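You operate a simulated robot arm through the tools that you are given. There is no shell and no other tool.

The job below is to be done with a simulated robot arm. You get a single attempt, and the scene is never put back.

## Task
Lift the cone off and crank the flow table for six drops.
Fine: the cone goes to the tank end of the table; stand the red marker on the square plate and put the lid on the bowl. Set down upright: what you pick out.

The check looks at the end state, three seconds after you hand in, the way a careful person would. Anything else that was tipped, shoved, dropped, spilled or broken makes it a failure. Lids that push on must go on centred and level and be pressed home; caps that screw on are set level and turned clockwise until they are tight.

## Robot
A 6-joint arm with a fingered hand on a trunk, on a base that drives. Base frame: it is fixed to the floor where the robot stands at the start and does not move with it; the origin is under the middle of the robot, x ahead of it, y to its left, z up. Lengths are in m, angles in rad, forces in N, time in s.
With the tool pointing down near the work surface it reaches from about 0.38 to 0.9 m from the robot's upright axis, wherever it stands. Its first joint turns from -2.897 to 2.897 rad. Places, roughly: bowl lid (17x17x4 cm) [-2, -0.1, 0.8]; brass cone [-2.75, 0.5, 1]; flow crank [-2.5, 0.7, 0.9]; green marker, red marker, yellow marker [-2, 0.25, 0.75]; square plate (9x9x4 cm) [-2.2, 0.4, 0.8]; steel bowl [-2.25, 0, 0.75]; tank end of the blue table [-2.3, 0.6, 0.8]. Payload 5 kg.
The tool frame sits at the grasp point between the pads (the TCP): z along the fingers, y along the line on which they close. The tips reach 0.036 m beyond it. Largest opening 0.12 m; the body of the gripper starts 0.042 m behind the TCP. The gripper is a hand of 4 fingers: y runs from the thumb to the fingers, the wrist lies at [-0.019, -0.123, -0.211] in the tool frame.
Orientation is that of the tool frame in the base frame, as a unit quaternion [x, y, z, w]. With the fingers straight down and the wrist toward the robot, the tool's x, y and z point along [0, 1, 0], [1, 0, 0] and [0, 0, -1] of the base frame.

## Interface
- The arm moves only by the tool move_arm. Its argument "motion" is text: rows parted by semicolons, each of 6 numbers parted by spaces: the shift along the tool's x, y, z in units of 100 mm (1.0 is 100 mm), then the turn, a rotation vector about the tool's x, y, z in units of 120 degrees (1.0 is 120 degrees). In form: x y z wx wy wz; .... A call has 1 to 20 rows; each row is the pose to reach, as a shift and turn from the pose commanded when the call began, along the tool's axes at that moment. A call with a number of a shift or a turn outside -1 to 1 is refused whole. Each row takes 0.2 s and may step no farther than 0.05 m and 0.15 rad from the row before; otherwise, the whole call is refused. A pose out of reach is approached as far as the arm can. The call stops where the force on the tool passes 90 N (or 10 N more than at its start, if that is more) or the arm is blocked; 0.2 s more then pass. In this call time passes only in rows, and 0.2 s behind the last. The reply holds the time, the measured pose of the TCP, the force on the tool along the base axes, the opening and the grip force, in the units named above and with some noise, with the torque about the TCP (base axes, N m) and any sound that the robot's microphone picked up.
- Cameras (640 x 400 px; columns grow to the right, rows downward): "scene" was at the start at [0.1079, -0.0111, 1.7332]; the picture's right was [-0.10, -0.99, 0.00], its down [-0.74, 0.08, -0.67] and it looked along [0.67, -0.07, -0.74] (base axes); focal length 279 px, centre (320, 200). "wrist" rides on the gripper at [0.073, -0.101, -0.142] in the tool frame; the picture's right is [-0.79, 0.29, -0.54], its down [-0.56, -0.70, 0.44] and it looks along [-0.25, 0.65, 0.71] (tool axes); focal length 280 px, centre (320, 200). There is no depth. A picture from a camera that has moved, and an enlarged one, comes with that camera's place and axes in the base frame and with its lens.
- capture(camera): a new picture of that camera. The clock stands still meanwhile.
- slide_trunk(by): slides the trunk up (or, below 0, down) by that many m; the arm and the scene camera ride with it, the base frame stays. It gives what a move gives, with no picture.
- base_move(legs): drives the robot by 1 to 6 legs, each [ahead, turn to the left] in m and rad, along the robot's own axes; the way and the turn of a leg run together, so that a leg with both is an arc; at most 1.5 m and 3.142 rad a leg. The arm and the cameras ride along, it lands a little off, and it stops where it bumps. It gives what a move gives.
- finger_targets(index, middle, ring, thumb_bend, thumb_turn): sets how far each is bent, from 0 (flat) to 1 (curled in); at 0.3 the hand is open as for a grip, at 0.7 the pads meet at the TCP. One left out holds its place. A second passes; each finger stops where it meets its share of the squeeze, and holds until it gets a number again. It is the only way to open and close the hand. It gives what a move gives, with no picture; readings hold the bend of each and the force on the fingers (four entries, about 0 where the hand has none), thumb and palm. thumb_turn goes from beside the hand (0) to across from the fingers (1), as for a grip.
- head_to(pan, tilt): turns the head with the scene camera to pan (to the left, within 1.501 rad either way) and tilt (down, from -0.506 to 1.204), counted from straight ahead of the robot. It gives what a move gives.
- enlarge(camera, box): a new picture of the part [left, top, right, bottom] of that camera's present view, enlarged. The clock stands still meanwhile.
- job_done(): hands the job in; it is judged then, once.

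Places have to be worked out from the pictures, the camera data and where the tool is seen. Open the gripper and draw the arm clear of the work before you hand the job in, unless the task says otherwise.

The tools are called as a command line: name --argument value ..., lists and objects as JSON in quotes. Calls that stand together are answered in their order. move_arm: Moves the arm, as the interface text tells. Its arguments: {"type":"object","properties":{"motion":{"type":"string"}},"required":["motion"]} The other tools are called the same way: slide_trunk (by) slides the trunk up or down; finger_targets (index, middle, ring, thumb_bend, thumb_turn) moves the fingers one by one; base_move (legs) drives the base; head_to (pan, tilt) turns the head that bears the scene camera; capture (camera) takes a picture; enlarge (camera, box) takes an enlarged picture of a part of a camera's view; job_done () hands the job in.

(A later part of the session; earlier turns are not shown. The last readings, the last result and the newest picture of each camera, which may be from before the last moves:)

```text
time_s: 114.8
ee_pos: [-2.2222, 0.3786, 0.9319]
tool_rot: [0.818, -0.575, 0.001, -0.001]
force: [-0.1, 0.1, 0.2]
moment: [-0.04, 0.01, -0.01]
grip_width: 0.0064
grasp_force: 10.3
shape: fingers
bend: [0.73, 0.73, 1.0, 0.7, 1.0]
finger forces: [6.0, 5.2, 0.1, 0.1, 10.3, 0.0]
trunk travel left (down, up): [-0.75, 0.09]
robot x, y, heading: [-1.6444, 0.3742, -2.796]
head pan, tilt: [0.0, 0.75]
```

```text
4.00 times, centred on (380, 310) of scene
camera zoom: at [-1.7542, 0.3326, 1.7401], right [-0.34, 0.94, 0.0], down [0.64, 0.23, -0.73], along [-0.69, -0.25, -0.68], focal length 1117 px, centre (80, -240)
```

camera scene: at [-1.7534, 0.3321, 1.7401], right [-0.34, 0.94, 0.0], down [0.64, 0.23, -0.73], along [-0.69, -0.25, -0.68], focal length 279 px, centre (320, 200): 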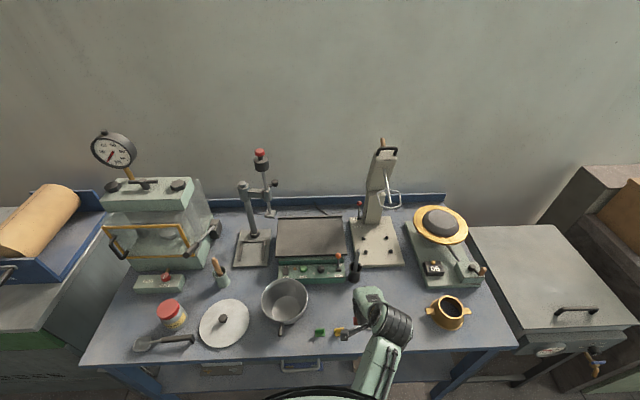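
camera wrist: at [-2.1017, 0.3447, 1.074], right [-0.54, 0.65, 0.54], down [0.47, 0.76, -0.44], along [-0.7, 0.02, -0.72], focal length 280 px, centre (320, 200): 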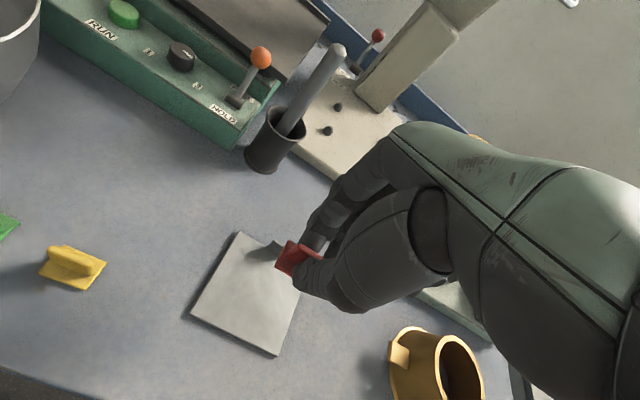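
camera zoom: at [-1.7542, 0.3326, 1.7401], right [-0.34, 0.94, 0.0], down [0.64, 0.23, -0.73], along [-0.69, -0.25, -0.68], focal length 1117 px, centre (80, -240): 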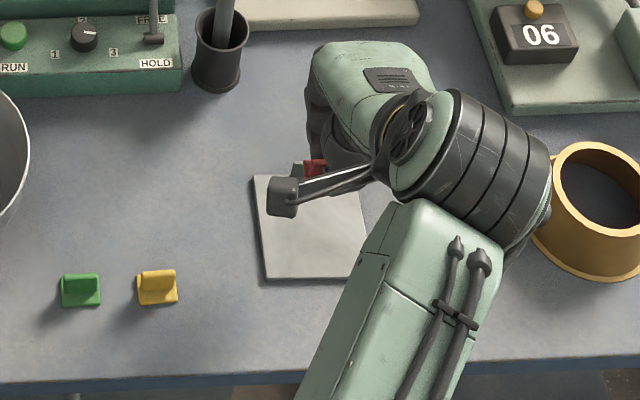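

The plate spans x −44…+47, y −44…+46 mm around the TCP, so the marker is over its centre. I'll go down 65 mm (5 mm toward the front), then creep to contact.

move_arm --motion "0 -0.02 0.25 0 0 0; 0 -0.05 0.5 0 0 0; 0 -0.05 0.65 0 0 0"

enlarge --camera "wrist" --box '[200, 160, 400, 360]'

move_arm --motion "0 0 0.04 0 0 0; 0 0 0.08 0 0 0"

```text
time_s: 115.6
ee_pos: [-2.2153, 0.3792, 0.8674]
tool_rot: [0.818, -0.575, 0.0, 0.0]
force: [-0.1, 0.3, -0.2]
moment: [0.04, 0.02, 0.06]
grip_width: 0.0066
grasp_force: 10.9
shape: fingers
bend: [0.73, 0.73, 1.0, 0.7, 1.0]
finger forces: [6.0, 5.1, 0.0, 0.0, 10.5, 0.0]
trunk travel left (down, up): [-0.75, 0.09]
robot x, y, heading: [-1.6481, 0.3762, -2.796]
head pan, tilt: [0.0, 0.75]
```

```text
2.00 times, centred on (300, 260) of wrist
camera zoom: at [-2.096, 0.3461, 1.0095], right [-0.54, 0.64, 0.54], down [0.47, 0.76, -0.44], along [-0.7, 0.02, -0.71], focal length 561 px, centre (360, 80)
```

zoom: 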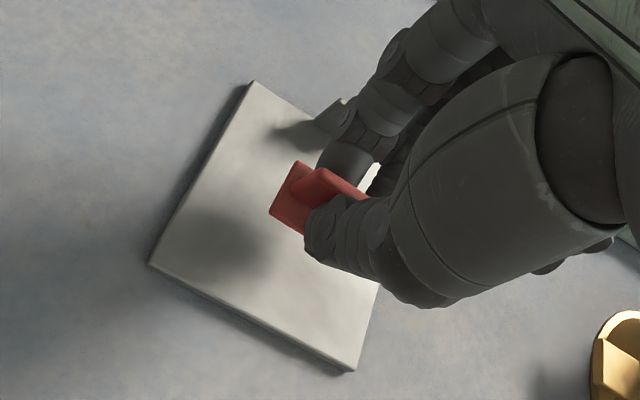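

```text
time_s: 116.2
ee_pos: [-2.216, 0.3789, 0.8581]
tool_rot: [0.818, -0.576, 0.0, 0.0]
force: [-0.4, -0.2, -0.1]
moment: [0.0, 0.01, -0.01]
grip_width: 0.0062
grasp_force: 10.5
shape: fingers
bend: [0.73, 0.73, 1.0, 0.7, 1.0]
finger forces: [6.0, 5.0, 0.0, 0.1, 10.4, 0.0]
trunk travel left (down, up): [-0.75, 0.09]
robot x, y, heading: [-1.6442, 0.3762, -2.796]
head pan, tilt: [0.0, 0.75]
```

No contact yet at 0.858. I'll creep in 2–3 mm steps.

move_arm --motion "0 0 0.025 0 0 0"

move_arm --motion "0 0 0.02 0 0 0"

enlarge --camera "wrist" --box '[220, 180, 380, 340]'

```text
time_s: 116.6
ee_pos: [-2.2161, 0.3799, 0.857]
tool_rot: [0.818, -0.575, 0.001, 0.0]
force: [-0.6, 0.8, -0.1]
moment: [-0.01, 0.03, -0.03]
grip_width: 0.0063
grasp_force: 10.7
shape: fingers
bend: [0.73, 0.73, 1.0, 0.7, 1.0]
finger forces: [6.0, 5.2, 0.0, 0.0, 10.5, 0.0]
trunk travel left (down, up): [-0.75, 0.09]
robot x, y, heading: [-1.6494, 0.3758, -2.798]
head pan, tilt: [0.0, 0.75]
```

```text
time_s: 117.0
ee_pos: [-2.2165, 0.379, 0.8539]
tool_rot: [0.818, -0.575, 0.0, 0.0]
force: [-0.3, 0.3, -0.5]
moment: [0.0, -0.03, 0.02]
grip_width: 0.0064
grasp_force: 11.3
shape: fingers
bend: [0.73, 0.73, 1.0, 0.7, 1.0]
finger forces: [6.0, 5.2, 0.1, 0.1, 10.4, 0.0]
trunk travel left (down, up): [-0.75, 0.09]
robot x, y, heading: [-1.6511, 0.3721, -2.793]
head pan, tilt: [0.0, 0.75]
```

```text
2.50 times, centred on (300, 260) of wrist
camera zoom: at [-2.0964, 0.3459, 0.9967], right [-0.54, 0.65, 0.54], down [0.47, 0.76, -0.44], along [-0.7, 0.02, -0.71], focal length 701 px, centre (370, 50)
```

zoom: 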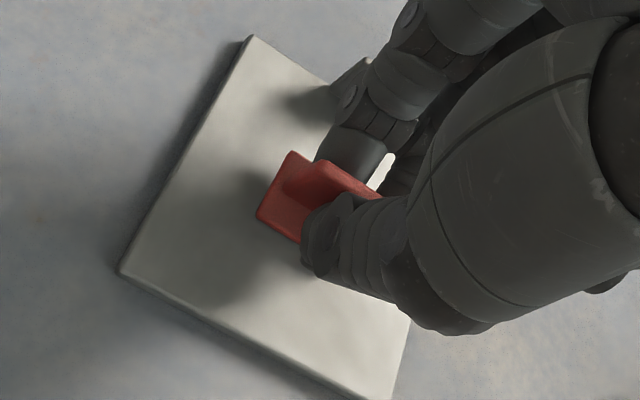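

Close now; two more 2 mm steps.

move_arm --motion "0 0 0.02 0 0 0"

move_arm --motion "0 0 0.02 0 0 0"

```text
time_s: 117.4
ee_pos: [-2.2163, 0.3795, 0.8516]
tool_rot: [0.819, -0.574, 0.0, 0.0]
force: [0.6, 0.5, 0.7]
moment: [0.04, 0.01, 0.0]
grip_width: 0.0064
grasp_force: 10.2
shape: fingers
bend: [0.73, 0.73, 1.0, 0.7, 1.0]
finger forces: [6.0, 5.1, 0.0, 0.1, 10.4, 0.0]
trunk travel left (down, up): [-0.75, 0.09]
robot x, y, heading: [-1.6483, 0.3712, -2.802]
head pan, tilt: [0.0, 0.75]
```

```text
time_s: 117.8
ee_pos: [-2.2162, 0.3806, 0.8499]
tool_rot: [0.818, -0.575, 0.0, 0.0]
force: [-1.7, 0.5, 1.4]
moment: [0.0, -0.01, -0.02]
grip_width: 0.0063
grasp_force: 11.6
shape: fingers
bend: [0.73, 0.73, 1.0, 0.7, 1.0]
finger forces: [6.7, 5.0, 0.0, 0.0, 10.4, 0.0]
trunk travel left (down, up): [-0.75, 0.09]
robot x, y, heading: [-1.6441, 0.3738, -2.791]
head pan, tilt: [0.0, 0.75]
```

A slight upward force appears (1.4 N). One more millimetre to confirm contact.

move_arm --motion "0 0 0.012 0 0 0"

enlarge --camera "wrist" --box '[220, 180, 380, 340]'

```text
time_s: 118.2
ee_pos: [-2.2167, 0.3804, 0.8495]
tool_rot: [0.818, -0.576, 0.0, 0.001]
force: [-1.5, 0.0, 5.6]
moment: [-0.01, -0.04, 0.01]
grip_width: 0.0059
grasp_force: 11.5
shape: fingers
bend: [0.73, 0.73, 1.0, 0.7, 1.0]
finger forces: [7.4, 5.7, 0.0, 0.0, 10.4, 0.1]
trunk travel left (down, up): [-0.75, 0.09]
robot x, y, heading: [-1.6439, 0.3697, -2.797]
head pan, tilt: [0.0, 0.75]
```

```text
2.50 times, centred on (300, 260) of wrist
camera zoom: at [-2.0968, 0.3462, 0.992], right [-0.54, 0.65, 0.54], down [0.47, 0.76, -0.44], along [-0.7, 0.02, -0.71], focal length 701 px, centre (370, 50)
```

zoom: 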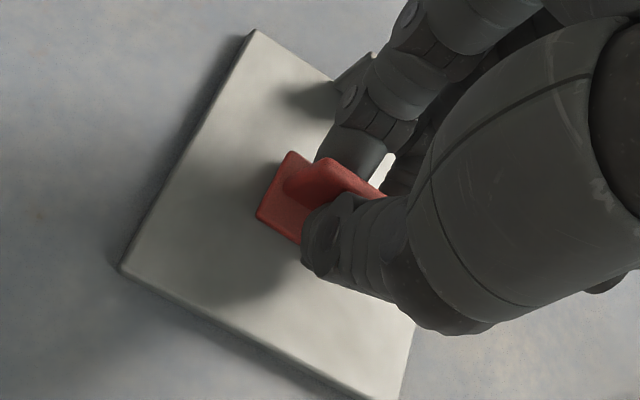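

The marker rests on the plate (5.6 N contact). I'll open the pinch just enough to clear it.

finger_targets --index 0.62 --middle 0.62 --thumb_bend 0.6

enlarge --camera "wrist" --box '[220, 180, 380, 340]'

```text
time_s: 119.2
ee_pos: [-2.217, 0.3792, 0.8488]
tool_rot: [0.819, -0.574, 0.0, 0.0]
force: [0.2, -1.0, -0.2]
moment: [0.01, -0.02, 0.01]
grip_width: 0.0307
grasp_force: 0.1
shape: fingers
bend: [0.62, 0.62, 1.0, 0.6, 1.0]
finger forces: [0.0, 0.0, 0.0, 0.1, 0.0, 0.1]
trunk travel left (down, up): [-0.75, 0.09]
robot x, y, heading: [-1.6447, 0.3712, -2.796]
head pan, tilt: [0.0, 0.75]
```

```text
2.50 times, centred on (300, 260) of wrist
camera zoom: at [-2.0967, 0.3462, 0.9914], right [-0.54, 0.64, 0.54], down [0.47, 0.76, -0.44], along [-0.7, 0.02, -0.71], focal length 701 px, centre (370, 50)
```

zoom: 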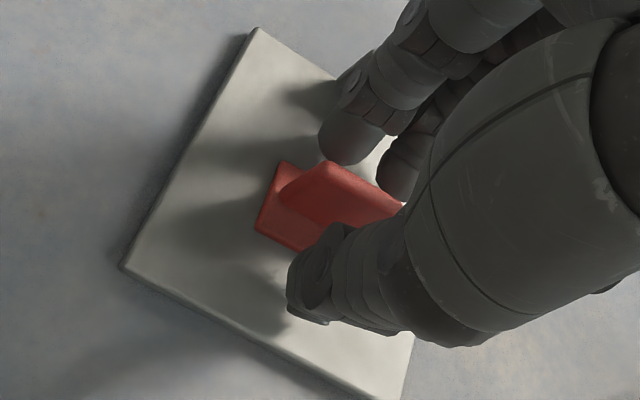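

The marker stands on the plate and the fingers are clear. I'll raise straight up slowly, then look.

move_arm --motion "0 0 -0.1 0 0 0; 0 0 -0.25 0 0 0; 0 0 -0.5 0 0 0; 0 0 -0.8 0 0 0; 0 0 -1.0 0 0 0"

move_arm --motion "0 0 -0.4 0 0 0; 0.3 0 -0.8 0 0 0; 0.5 0 -1.0 0 0 0"

capture --camera "wrist"

capture --camera "scene"

```text
time_s: 120.4
ee_pos: [-2.2157, 0.3802, 0.9488]
tool_rot: [0.819, -0.575, 0.0, -0.001]
force: [-0.4, -0.9, 0.6]
moment: [0.01, -0.02, 0.01]
grip_width: 0.0309
grasp_force: 0.0
shape: fingers
bend: [0.62, 0.62, 1.0, 0.6, 1.0]
finger forces: [0.0, 0.1, 0.0, 0.0, 0.0, 0.1]
trunk travel left (down, up): [-0.75, 0.09]
robot x, y, heading: [-1.6463, 0.3738, -2.795]
head pan, tilt: [0.0, 0.75]
```

```text
time_s: 121.2
ee_pos: [-2.1993, 0.3324, 1.0507]
tool_rot: [0.818, -0.576, -0.001, -0.001]
force: [-0.3, -0.7, -0.8]
moment: [0.0, -0.02, -0.04]
grip_width: 0.031
grasp_force: 0.1
shape: fingers
bend: [0.62, 0.62, 1.0, 0.6, 1.0]
finger forces: [0.0, 0.0, 0.0, 0.0, 0.1, 0.1]
trunk travel left (down, up): [-0.75, 0.09]
robot x, y, heading: [-1.6468, 0.3719, -2.795]
head pan, tilt: [0.0, 0.75]
```

```text
taken
camera wrist: at [-2.0796, 0.2982, 1.1928], right [-0.54, 0.64, 0.54], down [0.47, 0.76, -0.44], along [-0.7, 0.02, -0.71], focal length 280 px, centre (320, 200)
```

wrist: 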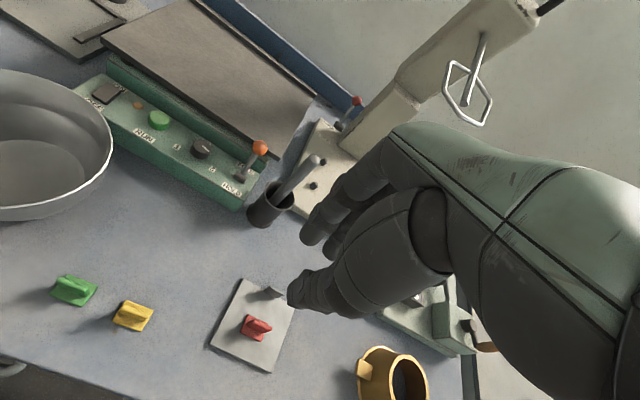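

```text
taken
camera scene: at [-1.7532, 0.3317, 1.7401], right [-0.34, 0.94, 0.0], down [0.64, 0.23, -0.73], along [-0.69, -0.25, -0.68], focal length 279 px, centre (320, 200)
```

scene: 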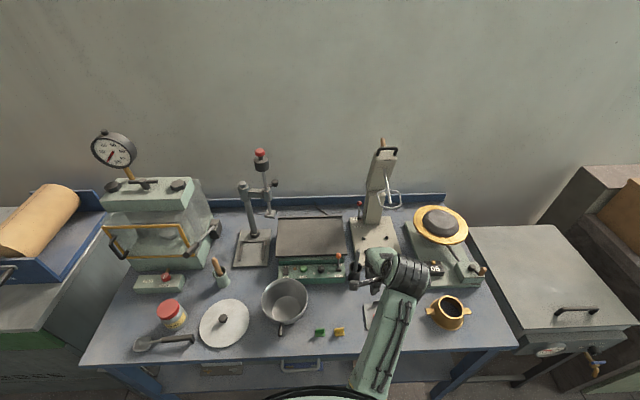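

The red marker stands upright on the plate's middle. Next the lid: centre ≈ (-2.027, -0.106), knob top z≈0.83; bowl centre ≈ (-2.129, 0.076), rim z≈0.888. I'll move left over the lid at safe height.

move_arm --motion "0.35 0 -0.1 0 0 0; 0.7 0 -0.2 0 0 0; 1.0 0 -0.2 0 0 0"

move_arm --motion "0.4 0 0 0 0 0; 0.8 0 0 0 0 0; 1.0 0 0 0 0 0"

move_arm --motion "0.4 0 0 0 0 0; 0.8 0 0 0 0 0; 1.0 0 0 0 0 0"

move_arm --motion "0.4 -0.05 0 0 0 0; 0.8 -0.1 0 0 0 0; 1.0 -0.14 0 0 0 0"

finger_targets --index 0.42 --middle 0.42 --thumb_bend 0.42

capture --camera "wrist"

capture --camera "scene"

```text
time_s: 122.0
ee_pos: [-2.1653, 0.238, 1.0698]
tool_rot: [0.818, -0.575, 0.0, 0.0]
force: [0.5, -0.1, 0.4]
moment: [-0.01, 0.0, 0.02]
grip_width: 0.031
grasp_force: 0.0
shape: fingers
bend: [0.62, 0.62, 1.0, 0.6, 1.0]
finger forces: [0.0, 0.1, 0.0, 0.0, 0.0, 0.0]
trunk travel left (down, up): [-0.75, 0.09]
robot x, y, heading: [-1.6479, 0.3718, -2.798]
head pan, tilt: [0.0, 0.75]
```

```text
time_s: 122.8
ee_pos: [-2.1321, 0.1436, 1.069]
tool_rot: [0.818, -0.575, 0.001, 0.001]
force: [0.3, 0.5, -0.8]
moment: [0.01, 0.0, 0.01]
grip_width: 0.0308
grasp_force: 0.1
shape: fingers
bend: [0.62, 0.62, 1.0, 0.6, 1.0]
finger forces: [0.1, 0.0, 0.1, 0.0, 0.0, 0.0]
trunk travel left (down, up): [-0.75, 0.09]
robot x, y, heading: [-1.6453, 0.3712, -2.798]
head pan, tilt: [0.0, 0.75]
```

```text
time_s: 123.6
ee_pos: [-2.098, 0.0504, 1.0687]
tool_rot: [0.819, -0.574, 0.0, -0.001]
force: [0.3, -0.4, 0.0]
moment: [0.02, 0.01, -0.01]
grip_width: 0.0308
grasp_force: 0.1
shape: fingers
bend: [0.62, 0.62, 1.0, 0.6, 1.0]
finger forces: [0.0, 0.0, 0.1, 0.0, 0.0, 0.0]
trunk travel left (down, up): [-0.75, 0.09]
robot x, y, heading: [-1.6488, 0.3758, -2.797]
head pan, tilt: [0.0, 0.75]
```

```text
time_s: 124.4
ee_pos: [-2.0511, -0.0398, 1.0692]
tool_rot: [0.818, -0.575, 0.0, 0.0]
force: [-0.8, 0.3, 0.0]
moment: [0.0, 0.0, 0.0]
grip_width: 0.0308
grasp_force: 0.0
shape: fingers
bend: [0.62, 0.62, 1.0, 0.6, 1.0]
finger forces: [0.0, 0.1, 0.0, 0.0, 0.0, 0.1]
trunk travel left (down, up): [-0.75, 0.09]
robot x, y, heading: [-1.6469, 0.3737, -2.794]
head pan, tilt: [0.0, 0.75]
```

```text
time_s: 125.4
ee_pos: [-2.0504, -0.0383, 1.0697]
tool_rot: [0.818, -0.576, 0.0, 0.0]
force: [0.7, 0.2, -0.4]
moment: [-0.03, -0.02, -0.02]
grip_width: 0.0876
grasp_force: 0.0
shape: fingers
bend: [0.42, 0.42, 1.0, 0.42, 0.99]
finger forces: [0.0, 0.0, 0.0, 0.0, 0.0, 0.1]
trunk travel left (down, up): [-0.75, 0.09]
robot x, y, heading: [-1.6464, 0.3754, -2.795]
head pan, tilt: [0.0, 0.75]
```

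```text
taken
camera wrist: at [-1.9313, -0.0726, 1.2115], right [-0.54, 0.64, 0.54], down [0.47, 0.76, -0.44], along [-0.7, 0.02, -0.71], focal length 280 px, centre (320, 200)
```

wrist: 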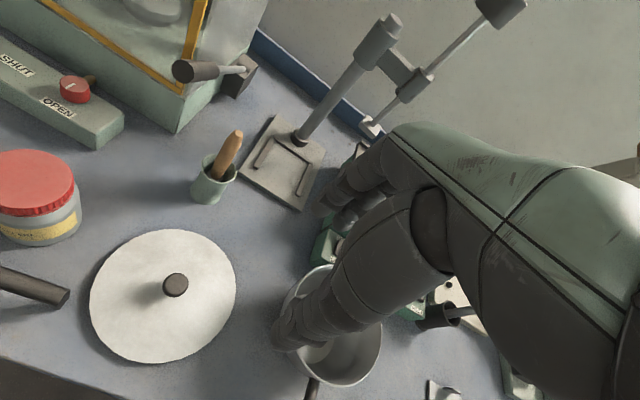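

```text
taken
camera scene: at [-1.7533, 0.3319, 1.7401], right [-0.34, 0.94, 0.0], down [0.64, 0.23, -0.73], along [-0.69, -0.25, -0.68], focal length 279 px, centre (320, 200)
```

scene: 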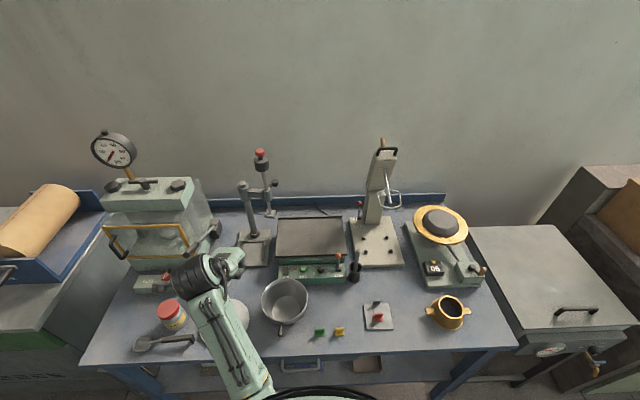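

The knob is about 69 mm left of the TCP. I'll move over it, lower 10 cm and check again.

move_arm --motion "0.35 -0.02 0.1 0 0 0; 0.66 -0.03 0.4 0 0 0; 0.66 -0.03 0.75 0 0 0; 0.66 -0.03 1.0 0 0 0"

capture --camera "wrist"

enlarge --camera "wrist" --box '[150, 180, 390, 360]'

```text
time_s: 126.4
ee_pos: [-2.0248, -0.099, 0.9677]
tool_rot: [0.819, -0.574, 0.0, -0.001]
force: [-0.7, 0.3, 0.3]
moment: [-0.01, 0.0, 0.01]
grip_width: 0.0877
grasp_force: 0.0
shape: fingers
bend: [0.42, 0.42, 1.0, 0.42, 0.99]
finger forces: [0.0, 0.1, 0.0, 0.1, 0.0, 0.0]
trunk travel left (down, up): [-0.75, 0.09]
robot x, y, heading: [-1.6479, 0.3731, -2.796]
head pan, tilt: [0.0, 0.75]
```

```text
taken
camera wrist: at [-1.9059, -0.1329, 1.1113], right [-0.54, 0.64, 0.54], down [0.47, 0.76, -0.44], along [-0.7, 0.02, -0.71], focal length 280 px, centre (320, 200)
```

wrist: 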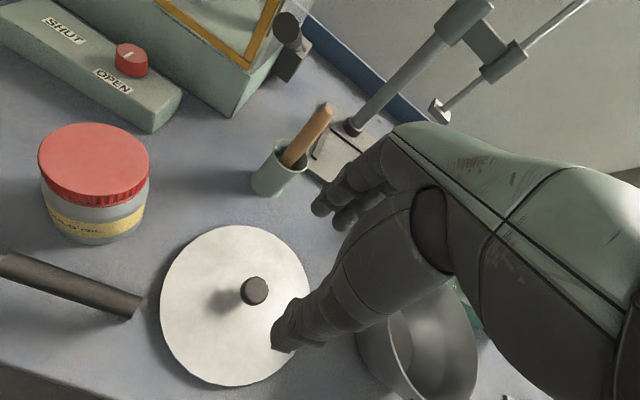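

```text
2.22 times, centred on (270, 270) of wrist
camera zoom: at [-1.9059, -0.1329, 1.1113], right [-0.54, 0.64, 0.54], down [0.47, 0.76, -0.44], along [-0.7, 0.02, -0.71], focal length 623 px, centre (431, 44)
```

zoom: 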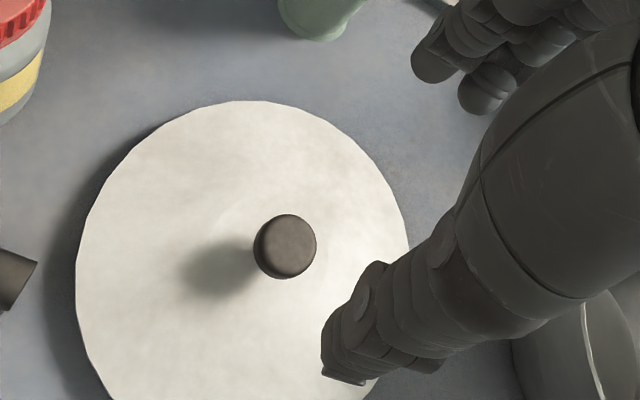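

The knob (28 mm wide, top ≈0.833) is within 2–3 mm of the tool axis. I'll lower to TCP z≈0.857 and check before closing.

move_arm --motion "0 0.02 0.3 0 0 0; 0 0.02 0.6 0 0 0; 0 0.02 0.85 0 0 0; 0 0.02 1.0 0 0 0"

move_arm --motion "0 0 0.05 0 0 0; 0 0 0.1 0 0 0"

enlarge --camera "wrist" --box '[200, 150, 400, 370]'

```text
time_s: 127.4
ee_pos: [-2.0285, -0.0985, 0.8678]
tool_rot: [0.818, -0.575, 0.0, 0.0]
force: [-0.6, 0.0, 0.0]
moment: [0.03, 0.0, -0.02]
grip_width: 0.0878
grasp_force: 0.0
shape: fingers
bend: [0.42, 0.42, 1.0, 0.42, 0.99]
finger forces: [0.0, 0.1, 0.0, 0.0, 0.0, 0.1]
trunk travel left (down, up): [-0.75, 0.09]
robot x, y, heading: [-1.6457, 0.3707, -2.795]
head pan, tilt: [0.0, 0.75]
```

```text
time_s: 128.0
ee_pos: [-2.028, -0.1005, 0.8591]
tool_rot: [0.818, -0.575, 0.0, 0.0]
force: [-0.8, 0.2, 0.6]
moment: [0.02, -0.02, 0.02]
grip_width: 0.0877
grasp_force: 0.0
shape: fingers
bend: [0.42, 0.42, 1.0, 0.42, 0.99]
finger forces: [0.1, 0.0, 0.0, 0.1, 0.0, 0.0]
trunk travel left (down, up): [-0.75, 0.09]
robot x, y, heading: [-1.648, 0.3721, -2.797]
head pan, tilt: [0.0, 0.75]
```

```text
1.82 times, centred on (300, 260) of wrist
camera zoom: at [-1.9079, -0.134, 1.0011], right [-0.54, 0.64, 0.54], down [0.47, 0.76, -0.44], along [-0.7, 0.02, -0.71], focal length 510 px, centre (356, 91)
```

zoom: 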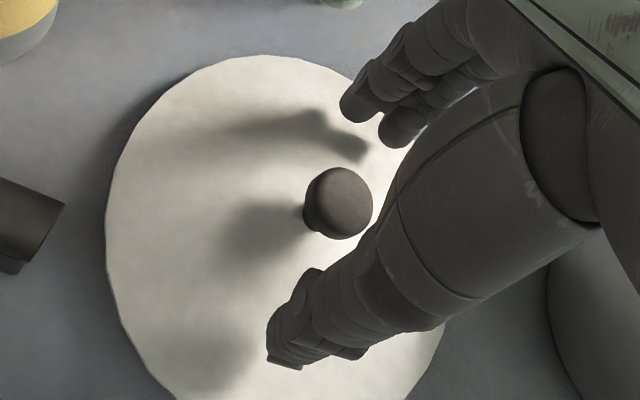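

The knob is centred (x≈+2 mm). I'll lower 4 mm more and close thumb, index and middle on it.

move_arm --motion "-0.01 0 0.04 0 0 0"

finger_targets --index 0.74 --middle 0.74 --thumb_bend 0.74

enlarge --camera "wrist" --box '[200, 150, 400, 370]'

```text
time_s: 128.4
ee_pos: [-2.0278, -0.0989, 0.8548]
tool_rot: [0.818, -0.575, 0.0, 0.001]
force: [0.2, 0.3, 0.0]
moment: [-0.01, -0.02, -0.01]
grip_width: 0.0879
grasp_force: 0.0
shape: fingers
bend: [0.42, 0.42, 1.0, 0.42, 0.99]
finger forces: [0.1, 0.0, 0.0, 0.1, 0.1, 0.0]
trunk travel left (down, up): [-0.75, 0.09]
robot x, y, heading: [-1.6483, 0.3725, -2.796]
head pan, tilt: [0.0, 0.75]
```

```text
time_s: 129.4
ee_pos: [-2.0275, -0.0993, 0.8557]
tool_rot: [0.818, -0.575, 0.0, 0.0]
force: [0.8, 0.3, 0.7]
moment: [-0.07, -0.06, -0.01]
grip_width: 0.0224
grasp_force: 16.5
shape: fingers
bend: [0.63, 0.71, 1.0, 0.65, 1.0]
finger forces: [12.2, 6.5, 0.1, 0.0, 14.9, 0.1]
trunk travel left (down, up): [-0.75, 0.09]
robot x, y, heading: [-1.6453, 0.3718, -2.794]
head pan, tilt: [0.0, 0.75]
```

```text
1.82 times, centred on (300, 260) of wrist
camera zoom: at [-1.908, -0.1332, 0.9976], right [-0.54, 0.64, 0.54], down [0.47, 0.76, -0.44], along [-0.7, 0.02, -0.71], focal length 510 px, centre (356, 91)
```

zoom: 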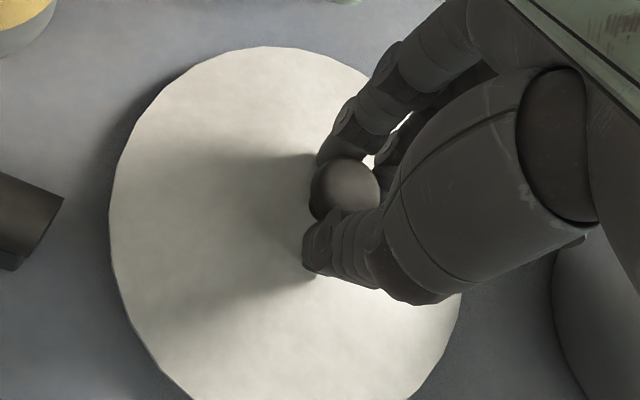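

Gripped the knob with ~15 N. I'll lift 4 cm slowly and check that the lid hangs level.

move_arm --motion "0 0 -0.05 0 0 0; 0 0 -0.1 0 0 0; 0 0 -0.2 0 0 0; 0 0 -0.3 0 0 0; 0 0 -0.4 0 0 0"

capture --camera "wrist"

enlarge --camera "scene" --box '[140, 240, 320, 360]'

```text
time_s: 130.6
ee_pos: [-2.0276, -0.0982, 0.8955]
tool_rot: [0.818, -0.575, 0.0, 0.0]
force: [-0.3, 0.7, -0.6]
moment: [0.02, 0.01, 0.01]
grip_width: 0.0224
grasp_force: 17.8
shape: fingers
bend: [0.63, 0.72, 1.0, 0.65, 1.0]
finger forces: [15.6, 6.3, 0.0, 0.0, 13.5, 0.1]
trunk travel left (down, up): [-0.75, 0.09]
robot x, y, heading: [-1.6465, 0.3723, -2.801]
head pan, tilt: [0.0, 0.75]
```

```text
taken
camera wrist: at [-1.9081, -0.1333, 1.038], right [-0.54, 0.65, 0.54], down [0.47, 0.76, -0.44], along [-0.7, 0.02, -0.71], focal length 280 px, centre (320, 200)
```

wrist: 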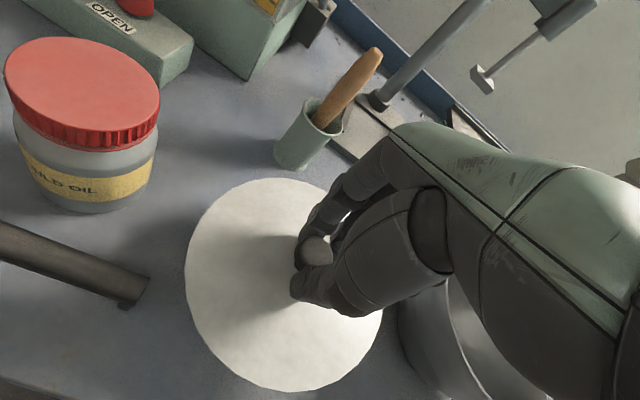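

```text
3.33 times, centred on (230, 300) of scene
camera zoom: at [-1.7533, 0.3319, 1.7401], right [-0.34, 0.94, 0.0], down [0.64, 0.23, -0.73], along [-0.69, -0.25, -0.68], focal length 931 px, centre (620, -133)
```

zoom: 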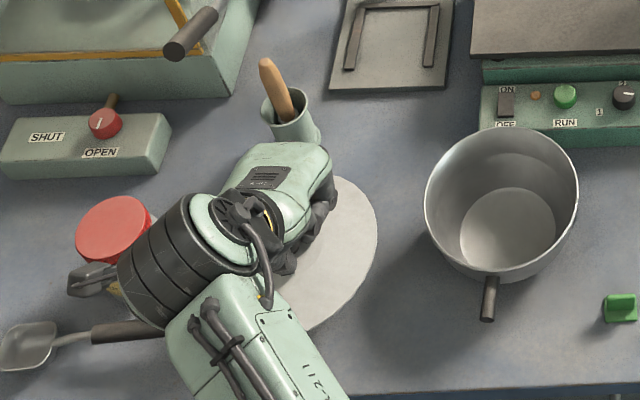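

The lid hangs level with the knob at about (+4,+3) mm in the tool. I'll raise it to z≈1.05 and carry it past the bowl to its right side, from where the wrist camera can measure the bowl rim exactly.

move_arm --motion "0 0 -0.3 0 0 0; 0 0 -0.6 0 0 0; 0 0 -0.85 0 0 0; 0 0 -1.0 0 0 0"

move_arm --motion "0 0 -0.3 0 0 0; -0.3 0.05 -0.55 0 0 0; -0.6 0.1 -0.55 0 0 0; -0.9 0.1 -0.55 0 0 0; -1.0 0.1 -0.55 0 0 0"

move_arm --motion "-0.3 0 0 0 0 0; -0.6 0.05 0 0 0 0; -0.9 0.1 0 0 0 0; -1.0 0.1 0 0 0 0"

move_arm --motion "-0.3 0.05 0 0 0 0; -0.6 0.1 0 0 0 0; -0.9 0.15 0 0 0 0; -1.0 0.18 0 0 0 0"

move_arm --motion "-0.3 0 0 0 0 0; -0.6 0 0 0 0 0"

capture --camera "wrist"

capture --camera "scene"

```text
time_s: 131.6
ee_pos: [-2.0277, -0.1003, 0.9946]
tool_rot: [0.818, -0.575, 0.0, 0.0]
force: [0.2, -0.6, -1.3]
moment: [0.02, 0.0, 0.02]
grip_width: 0.0225
grasp_force: 17.8
shape: fingers
bend: [0.63, 0.72, 1.0, 0.65, 1.0]
finger forces: [15.9, 6.4, 0.0, 0.0, 13.4, 0.0]
trunk travel left (down, up): [-0.75, 0.09]
robot x, y, heading: [-1.6475, 0.3733, -2.795]
head pan, tilt: [0.0, 0.75]
```

```text
time_s: 132.8
ee_pos: [-2.0714, -0.0088, 1.0504]
tool_rot: [0.818, -0.575, 0.001, 0.001]
force: [-0.4, 0.5, -1.3]
moment: [-0.01, -0.01, 0.02]
grip_width: 0.0221
grasp_force: 17.3
shape: fingers
bend: [0.63, 0.72, 1.0, 0.65, 1.0]
finger forces: [16.3, 6.6, 0.1, 0.1, 13.3, 0.0]
trunk travel left (down, up): [-0.75, 0.09]
robot x, y, heading: [-1.6482, 0.3771, -2.796]
head pan, tilt: [0.0, 0.75]
```

```text
time_s: 133.8
ee_pos: [-2.1143, 0.0829, 1.0503]
tool_rot: [0.818, -0.575, 0.0, -0.001]
force: [-0.3, 0.3, -1.0]
moment: [0.0, 0.0, 0.0]
grip_width: 0.0223
grasp_force: 18.4
shape: fingers
bend: [0.63, 0.72, 1.0, 0.66, 1.0]
finger forces: [16.6, 6.9, 0.0, 0.1, 13.4, 0.1]
trunk travel left (down, up): [-0.75, 0.09]
robot x, y, heading: [-1.6431, 0.3716, -2.797]
head pan, tilt: [0.0, 0.75]
```

```text
time_s: 134.8
ee_pos: [-2.1644, 0.1702, 1.0508]
tool_rot: [0.819, -0.574, 0.001, -0.001]
force: [-0.5, -0.1, -1.2]
moment: [0.01, -0.02, 0.0]
grip_width: 0.0222
grasp_force: 18.9
shape: fingers
bend: [0.63, 0.72, 1.0, 0.66, 1.0]
finger forces: [16.7, 7.0, 0.1, 0.1, 13.4, 0.1]
trunk travel left (down, up): [-0.75, 0.09]
robot x, y, heading: [-1.645, 0.3745, -2.795]
head pan, tilt: [0.0, 0.75]
```

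```text
time_s: 135.4
ee_pos: [-2.1848, 0.2291, 1.0501]
tool_rot: [0.819, -0.574, 0.0, 0.001]
force: [-0.1, 0.2, -1.3]
moment: [-0.02, -0.03, 0.01]
grip_width: 0.0221
grasp_force: 18.4
shape: fingers
bend: [0.63, 0.72, 1.0, 0.66, 1.0]
finger forces: [17.0, 7.0, 0.0, 0.1, 13.4, 0.0]
trunk travel left (down, up): [-0.75, 0.09]
robot x, y, heading: [-1.6471, 0.374, -2.792]
head pan, tilt: [0.0, 0.75]
```

```text
taken
camera wrist: at [-2.0659, 0.1947, 1.1931], right [-0.54, 0.65, 0.54], down [0.47, 0.76, -0.44], along [-0.7, 0.01, -0.71], focal length 280 px, centre (320, 200)
```

wrist: 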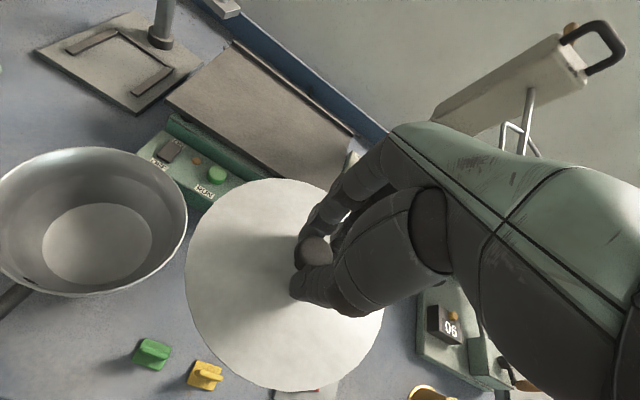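

```text
taken
camera scene: at [-1.7541, 0.3331, 1.7401], right [-0.34, 0.94, 0.0], down [0.64, 0.23, -0.73], along [-0.69, -0.25, -0.68], focal length 279 px, centre (320, 200)
```

scene: 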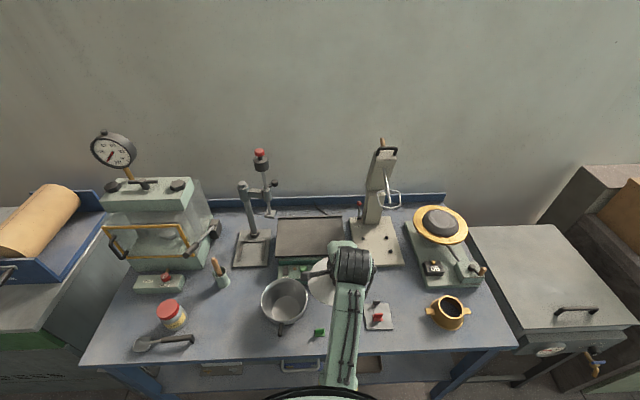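

Both bowl and lid are in view. I'll enlarge the bowl rim in the wrist and scene views.

enlarge --camera "wrist" --box '[0, 135, 200, 310]'

enlarge --camera "scene" --box '[240, 265, 352, 335]'

enlarge --camera "wrist" --box '[170, 160, 400, 400]'

```text
2.29 times, centred on (100, 222) of wrist
camera zoom: at [-2.0659, 0.1947, 1.1931], right [-0.54, 0.65, 0.54], down [0.47, 0.76, -0.44], along [-0.7, 0.01, -0.71], focal length 641 px, centre (823, 149)
```

zoom: 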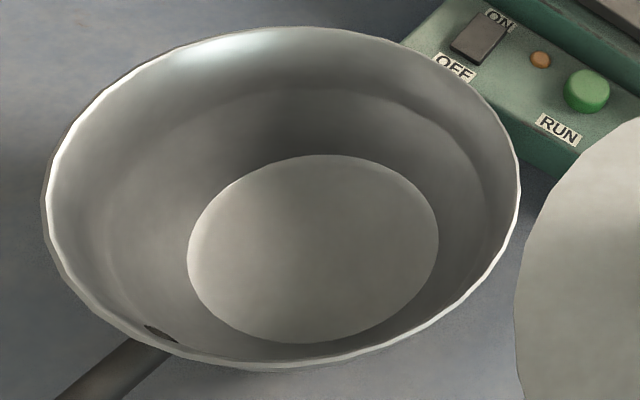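

```text
5.71 times, centred on (296, 300) of scene
camera zoom: at [-1.7541, 0.3331, 1.7401], right [-0.34, 0.94, 0.0], down [0.64, 0.23, -0.73], along [-0.69, -0.25, -0.68], focal length 1595 px, centre (457, -371)
```

zoom: 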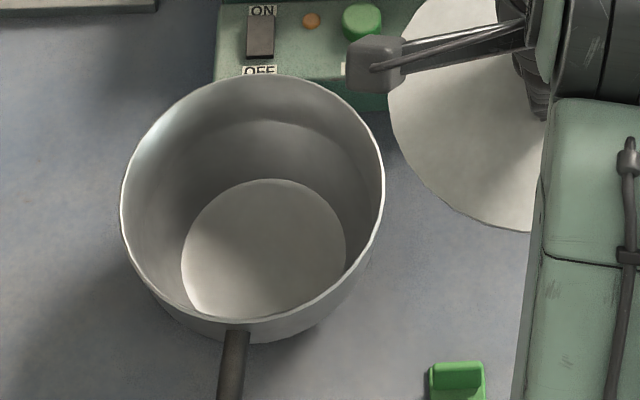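

```text
1.67 times, centred on (285, 280) of wrist
camera zoom: at [-2.0659, 0.1947, 1.1931], right [-0.54, 0.65, 0.54], down [0.47, 0.76, -0.44], along [-0.7, 0.01, -0.71], focal length 467 px, centre (378, 67)
```

zoom: 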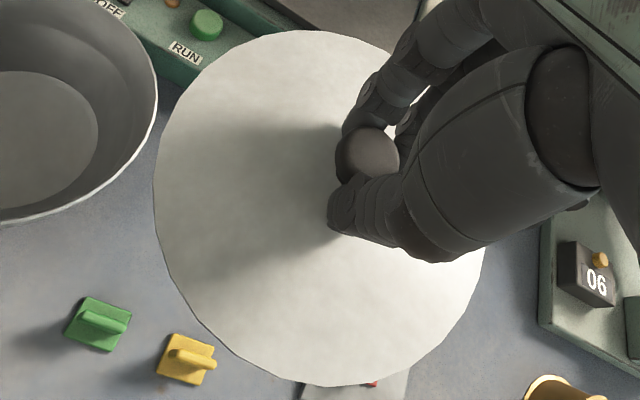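

Wrist gives the bowl centre at ≈(-2.1275,0.076), the scene ≈(-2.135,0.072); I want it tighter. I'll draw the hand back toward the robot so the bowl comes nearer the wrist picture's centre.

move_arm --motion "0.1 -0.35 0 0 0 0; 0.2 -0.7 0 0 0 0; 0.3 -1.0 0 0 0 0"

move_arm --motion "0.1 -0.3 0 0 0 0; 0.15 -0.45 0 0 0 0"

capture --camera "wrist"

enlarge --camera "wrist" --box '[140, 70, 300, 230]'

```text
time_s: 136.2
ee_pos: [-2.0802, 0.2325, 1.0514]
tool_rot: [0.818, -0.575, 0.0, 0.0]
force: [0.9, -0.5, -1.4]
moment: [-0.02, 0.03, 0.01]
grip_width: 0.0223
grasp_force: 18.9
shape: fingers
bend: [0.63, 0.72, 1.0, 0.66, 1.0]
finger forces: [17.0, 7.0, 0.1, 0.0, 13.5, 0.0]
trunk travel left (down, up): [-0.75, 0.09]
robot x, y, heading: [-1.6463, 0.3719, -2.797]
head pan, tilt: [0.0, 0.75]
```

```text
time_s: 136.8
ee_pos: [-2.0335, 0.2342, 1.0513]
tool_rot: [0.818, -0.575, 0.0, 0.001]
force: [-0.3, 0.1, -1.3]
moment: [-0.02, 0.0, 0.03]
grip_width: 0.0225
grasp_force: 18.0
shape: fingers
bend: [0.63, 0.72, 1.0, 0.66, 1.0]
finger forces: [16.8, 7.0, 0.1, 0.0, 13.7, 0.0]
trunk travel left (down, up): [-0.75, 0.09]
robot x, y, heading: [-1.6458, 0.3733, -2.797]
head pan, tilt: [0.0, 0.75]
```

```text
taken
camera wrist: at [-1.9142, 0.1991, 1.1935], right [-0.54, 0.64, 0.54], down [0.47, 0.76, -0.44], along [-0.7, 0.02, -0.71], focal length 280 px, centre (320, 200)
```

wrist: 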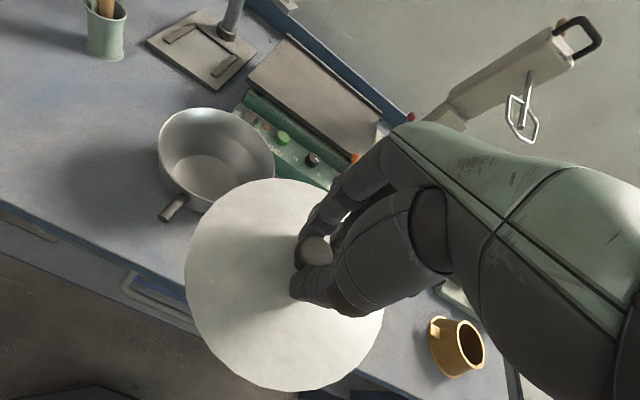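

```text
2.50 times, centred on (220, 150) of wrist
camera zoom: at [-1.9142, 0.1991, 1.1935], right [-0.54, 0.64, 0.54], down [0.47, 0.76, -0.44], along [-0.7, 0.02, -0.71], focal length 701 px, centre (570, 325)
```

zoom: 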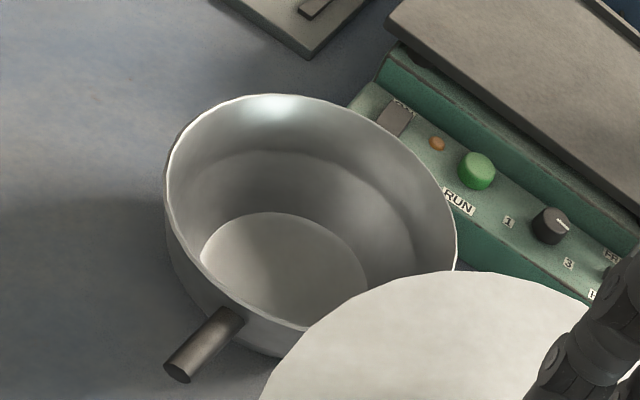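

Two wrist views now agree: bowl centre (-2.128, 0.076), rim z≈0.888. Before placing I want to verify that the lid is level, so I'll view it from the head camera.

capture --camera "scene"

enlarge --camera "wrist" --box '[170, 160, 400, 400]'

```text
taken
camera scene: at [-1.7527, 0.3321, 1.7402], right [-0.34, 0.94, 0.0], down [0.64, 0.23, -0.73], along [-0.69, -0.25, -0.68], focal length 279 px, centre (320, 200)
```

scene: 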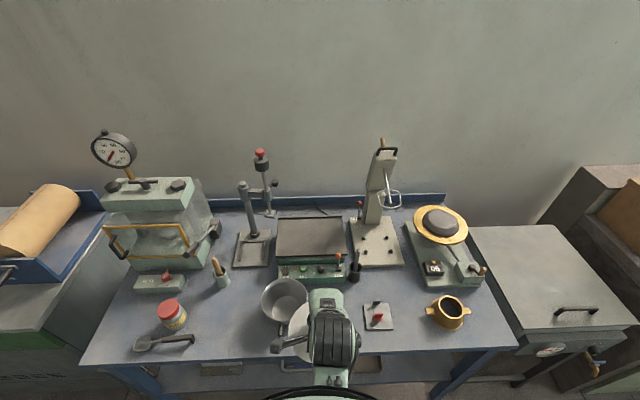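

```text
1.67 times, centred on (285, 280) of wrist
camera zoom: at [-1.9142, 0.1991, 1.1935], right [-0.54, 0.64, 0.54], down [0.47, 0.76, -0.44], along [-0.7, 0.02, -0.71], focal length 467 px, centre (378, 67)
```

zoom: 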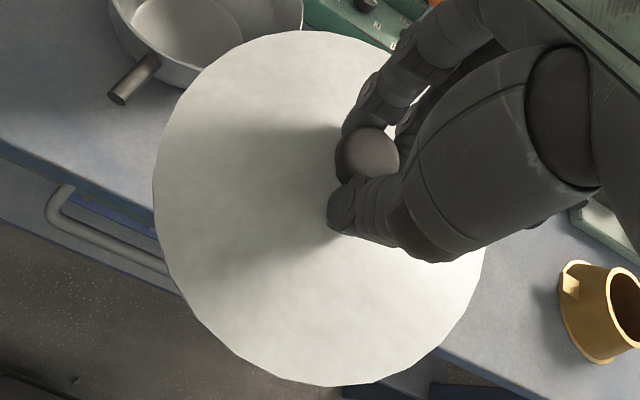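

The lid outline fits a level disc well, centre within ~3 mm of the TCP. I'll carry it over the bowl centre at the present height.

move_arm --motion "0.25 0.3 0 0 0 0; 0.5 0.6 0 0 0 0; 0.7 0.85 0 0 0 0; 0.8 1.0 0 0 0 0"

move_arm --motion "0.2 0.25 0 0 0 0; 0.365 0.413 0 0 0 0"

capture --camera "wrist"

enlarge --camera "scene" --box '[230, 240, 360, 340]'

```text
time_s: 137.8
ee_pos: [-2.1021, 0.1223, 1.0495]
tool_rot: [0.818, -0.575, 0.0, 0.0]
force: [-0.1, -1.0, -1.1]
moment: [-0.01, 0.02, -0.01]
grip_width: 0.022
grasp_force: 18.4
shape: fingers
bend: [0.63, 0.72, 1.0, 0.66, 1.0]
finger forces: [16.6, 7.0, 0.0, 0.0, 13.9, 0.0]
trunk travel left (down, up): [-0.75, 0.09]
robot x, y, heading: [-1.6489, 0.3723, -2.798]
head pan, tilt: [0.0, 0.75]
```

```text
time_s: 138.4
ee_pos: [-2.1274, 0.075, 1.0508]
tool_rot: [0.818, -0.575, 0.0, -0.001]
force: [0.1, 0.2, -1.1]
moment: [0.02, -0.03, -0.05]
grip_width: 0.0222
grasp_force: 19.0
shape: fingers
bend: [0.63, 0.72, 1.0, 0.66, 1.0]
finger forces: [16.6, 7.1, 0.0, 0.0, 13.9, 0.0]
trunk travel left (down, up): [-0.75, 0.09]
robot x, y, heading: [-1.6447, 0.3749, -2.796]
head pan, tilt: [0.0, 0.75]
```

```text
taken
camera wrist: at [-2.0083, 0.0407, 1.1923], right [-0.54, 0.64, 0.54], down [0.47, 0.76, -0.44], along [-0.7, 0.02, -0.71], focal length 280 px, centre (320, 200)
```

wrist: 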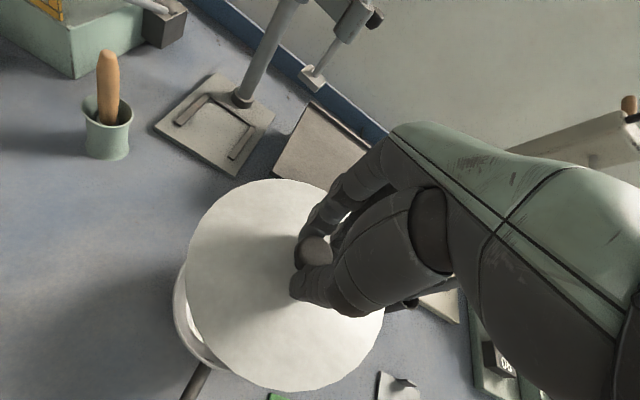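

```text
4.00 times, centred on (295, 290) of scene
camera zoom: at [-1.7539, 0.331, 1.74], right [-0.34, 0.94, 0.0], down [0.64, 0.23, -0.73], along [-0.69, -0.25, -0.68], focal length 1117 px, centre (420, -160)
```

zoom: 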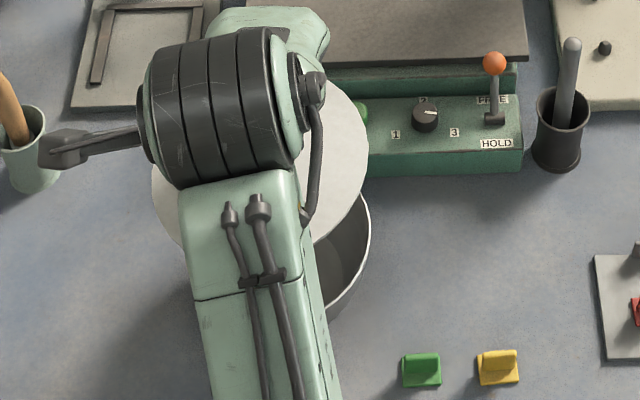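

The lid is above the bowl; the rim peeks out to the left only through parallax. I'll lower to about 2 cm above the rim and measure again.

move_arm --motion "0 0 0.3 0 0 0; 0 0 0.6 0 0 0; 0 0 0.8 0 0 0"

enlarge --camera "wrist" --box '[150, 160, 400, 400]'

enlarge --camera "scene" --box '[240, 260, 340, 335]'

```text
time_s: 139.2
ee_pos: [-2.1285, 0.0765, 0.9699]
tool_rot: [0.818, -0.575, 0.0, 0.0]
force: [0.0, -0.4, -0.8]
moment: [0.02, 0.03, 0.0]
grip_width: 0.0221
grasp_force: 18.9
shape: fingers
bend: [0.63, 0.72, 1.0, 0.66, 1.0]
finger forces: [16.8, 7.0, 0.0, 0.0, 14.2, 0.0]
trunk travel left (down, up): [-0.75, 0.09]
robot x, y, heading: [-1.6459, 0.374, -2.79]
head pan, tilt: [0.0, 0.75]
```

```text
1.67 times, centred on (275, 280) of wrist
camera zoom: at [-2.0081, 0.0417, 1.113], right [-0.54, 0.65, 0.54], down [0.47, 0.76, -0.44], along [-0.7, 0.02, -0.71], focal length 467 px, centre (395, 67)
```

zoom: 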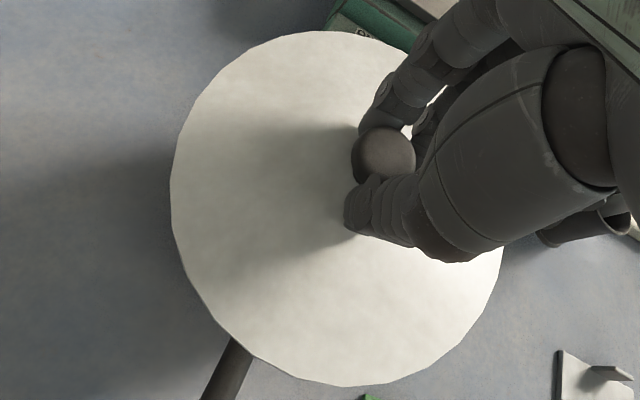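

```text
5.33 times, centred on (290, 298) of scene
camera zoom: at [-1.7534, 0.3322, 1.7401], right [-0.34, 0.94, 0.0], down [0.64, 0.23, -0.73], along [-0.69, -0.25, -0.68], focal length 1489 px, centre (480, -320)
```

zoom: 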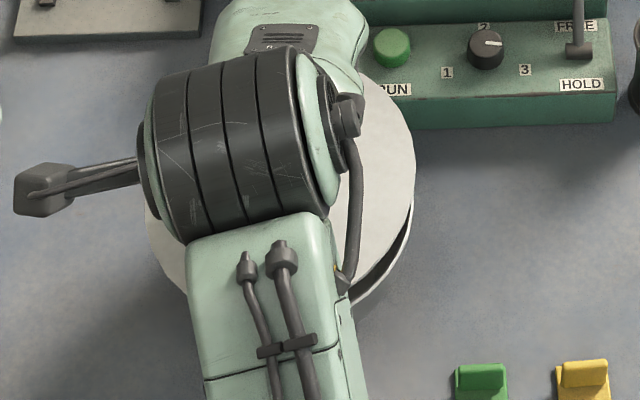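

Two centimetres above the rim. The scene view shows the rim's right front under the lid; I'll enlarge there to judge the centring.

enlarge --camera "scene" --box '[292, 275, 324, 325]'

enlarge --camera "scene" --box '[258, 275, 298, 325]'

```text
8.00 times, centred on (308, 300) of scene
camera zoom: at [-1.7534, 0.3322, 1.7401], right [-0.34, 0.94, 0.0], down [0.64, 0.23, -0.73], along [-0.69, -0.25, -0.68], focal length 2233 px, centre (416, -600)
```

zoom: 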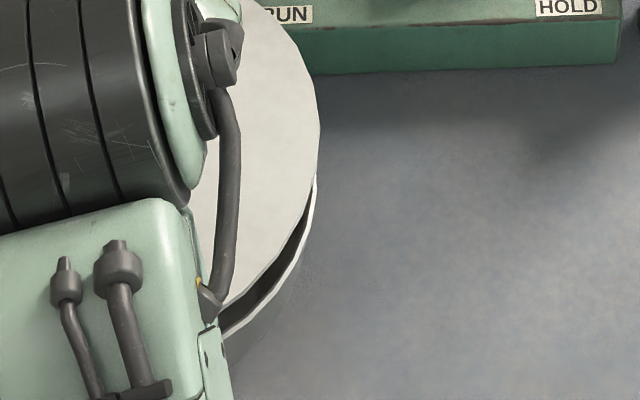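

```text
8.00 times, centred on (278, 300) of scene
camera zoom: at [-1.7534, 0.3322, 1.7401], right [-0.34, 0.94, 0.0], down [0.64, 0.23, -0.73], along [-0.69, -0.25, -0.68], focal length 2233 px, centre (656, -600)
```

zoom: 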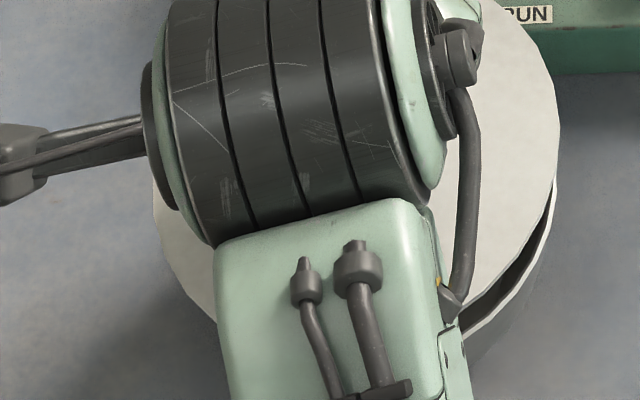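

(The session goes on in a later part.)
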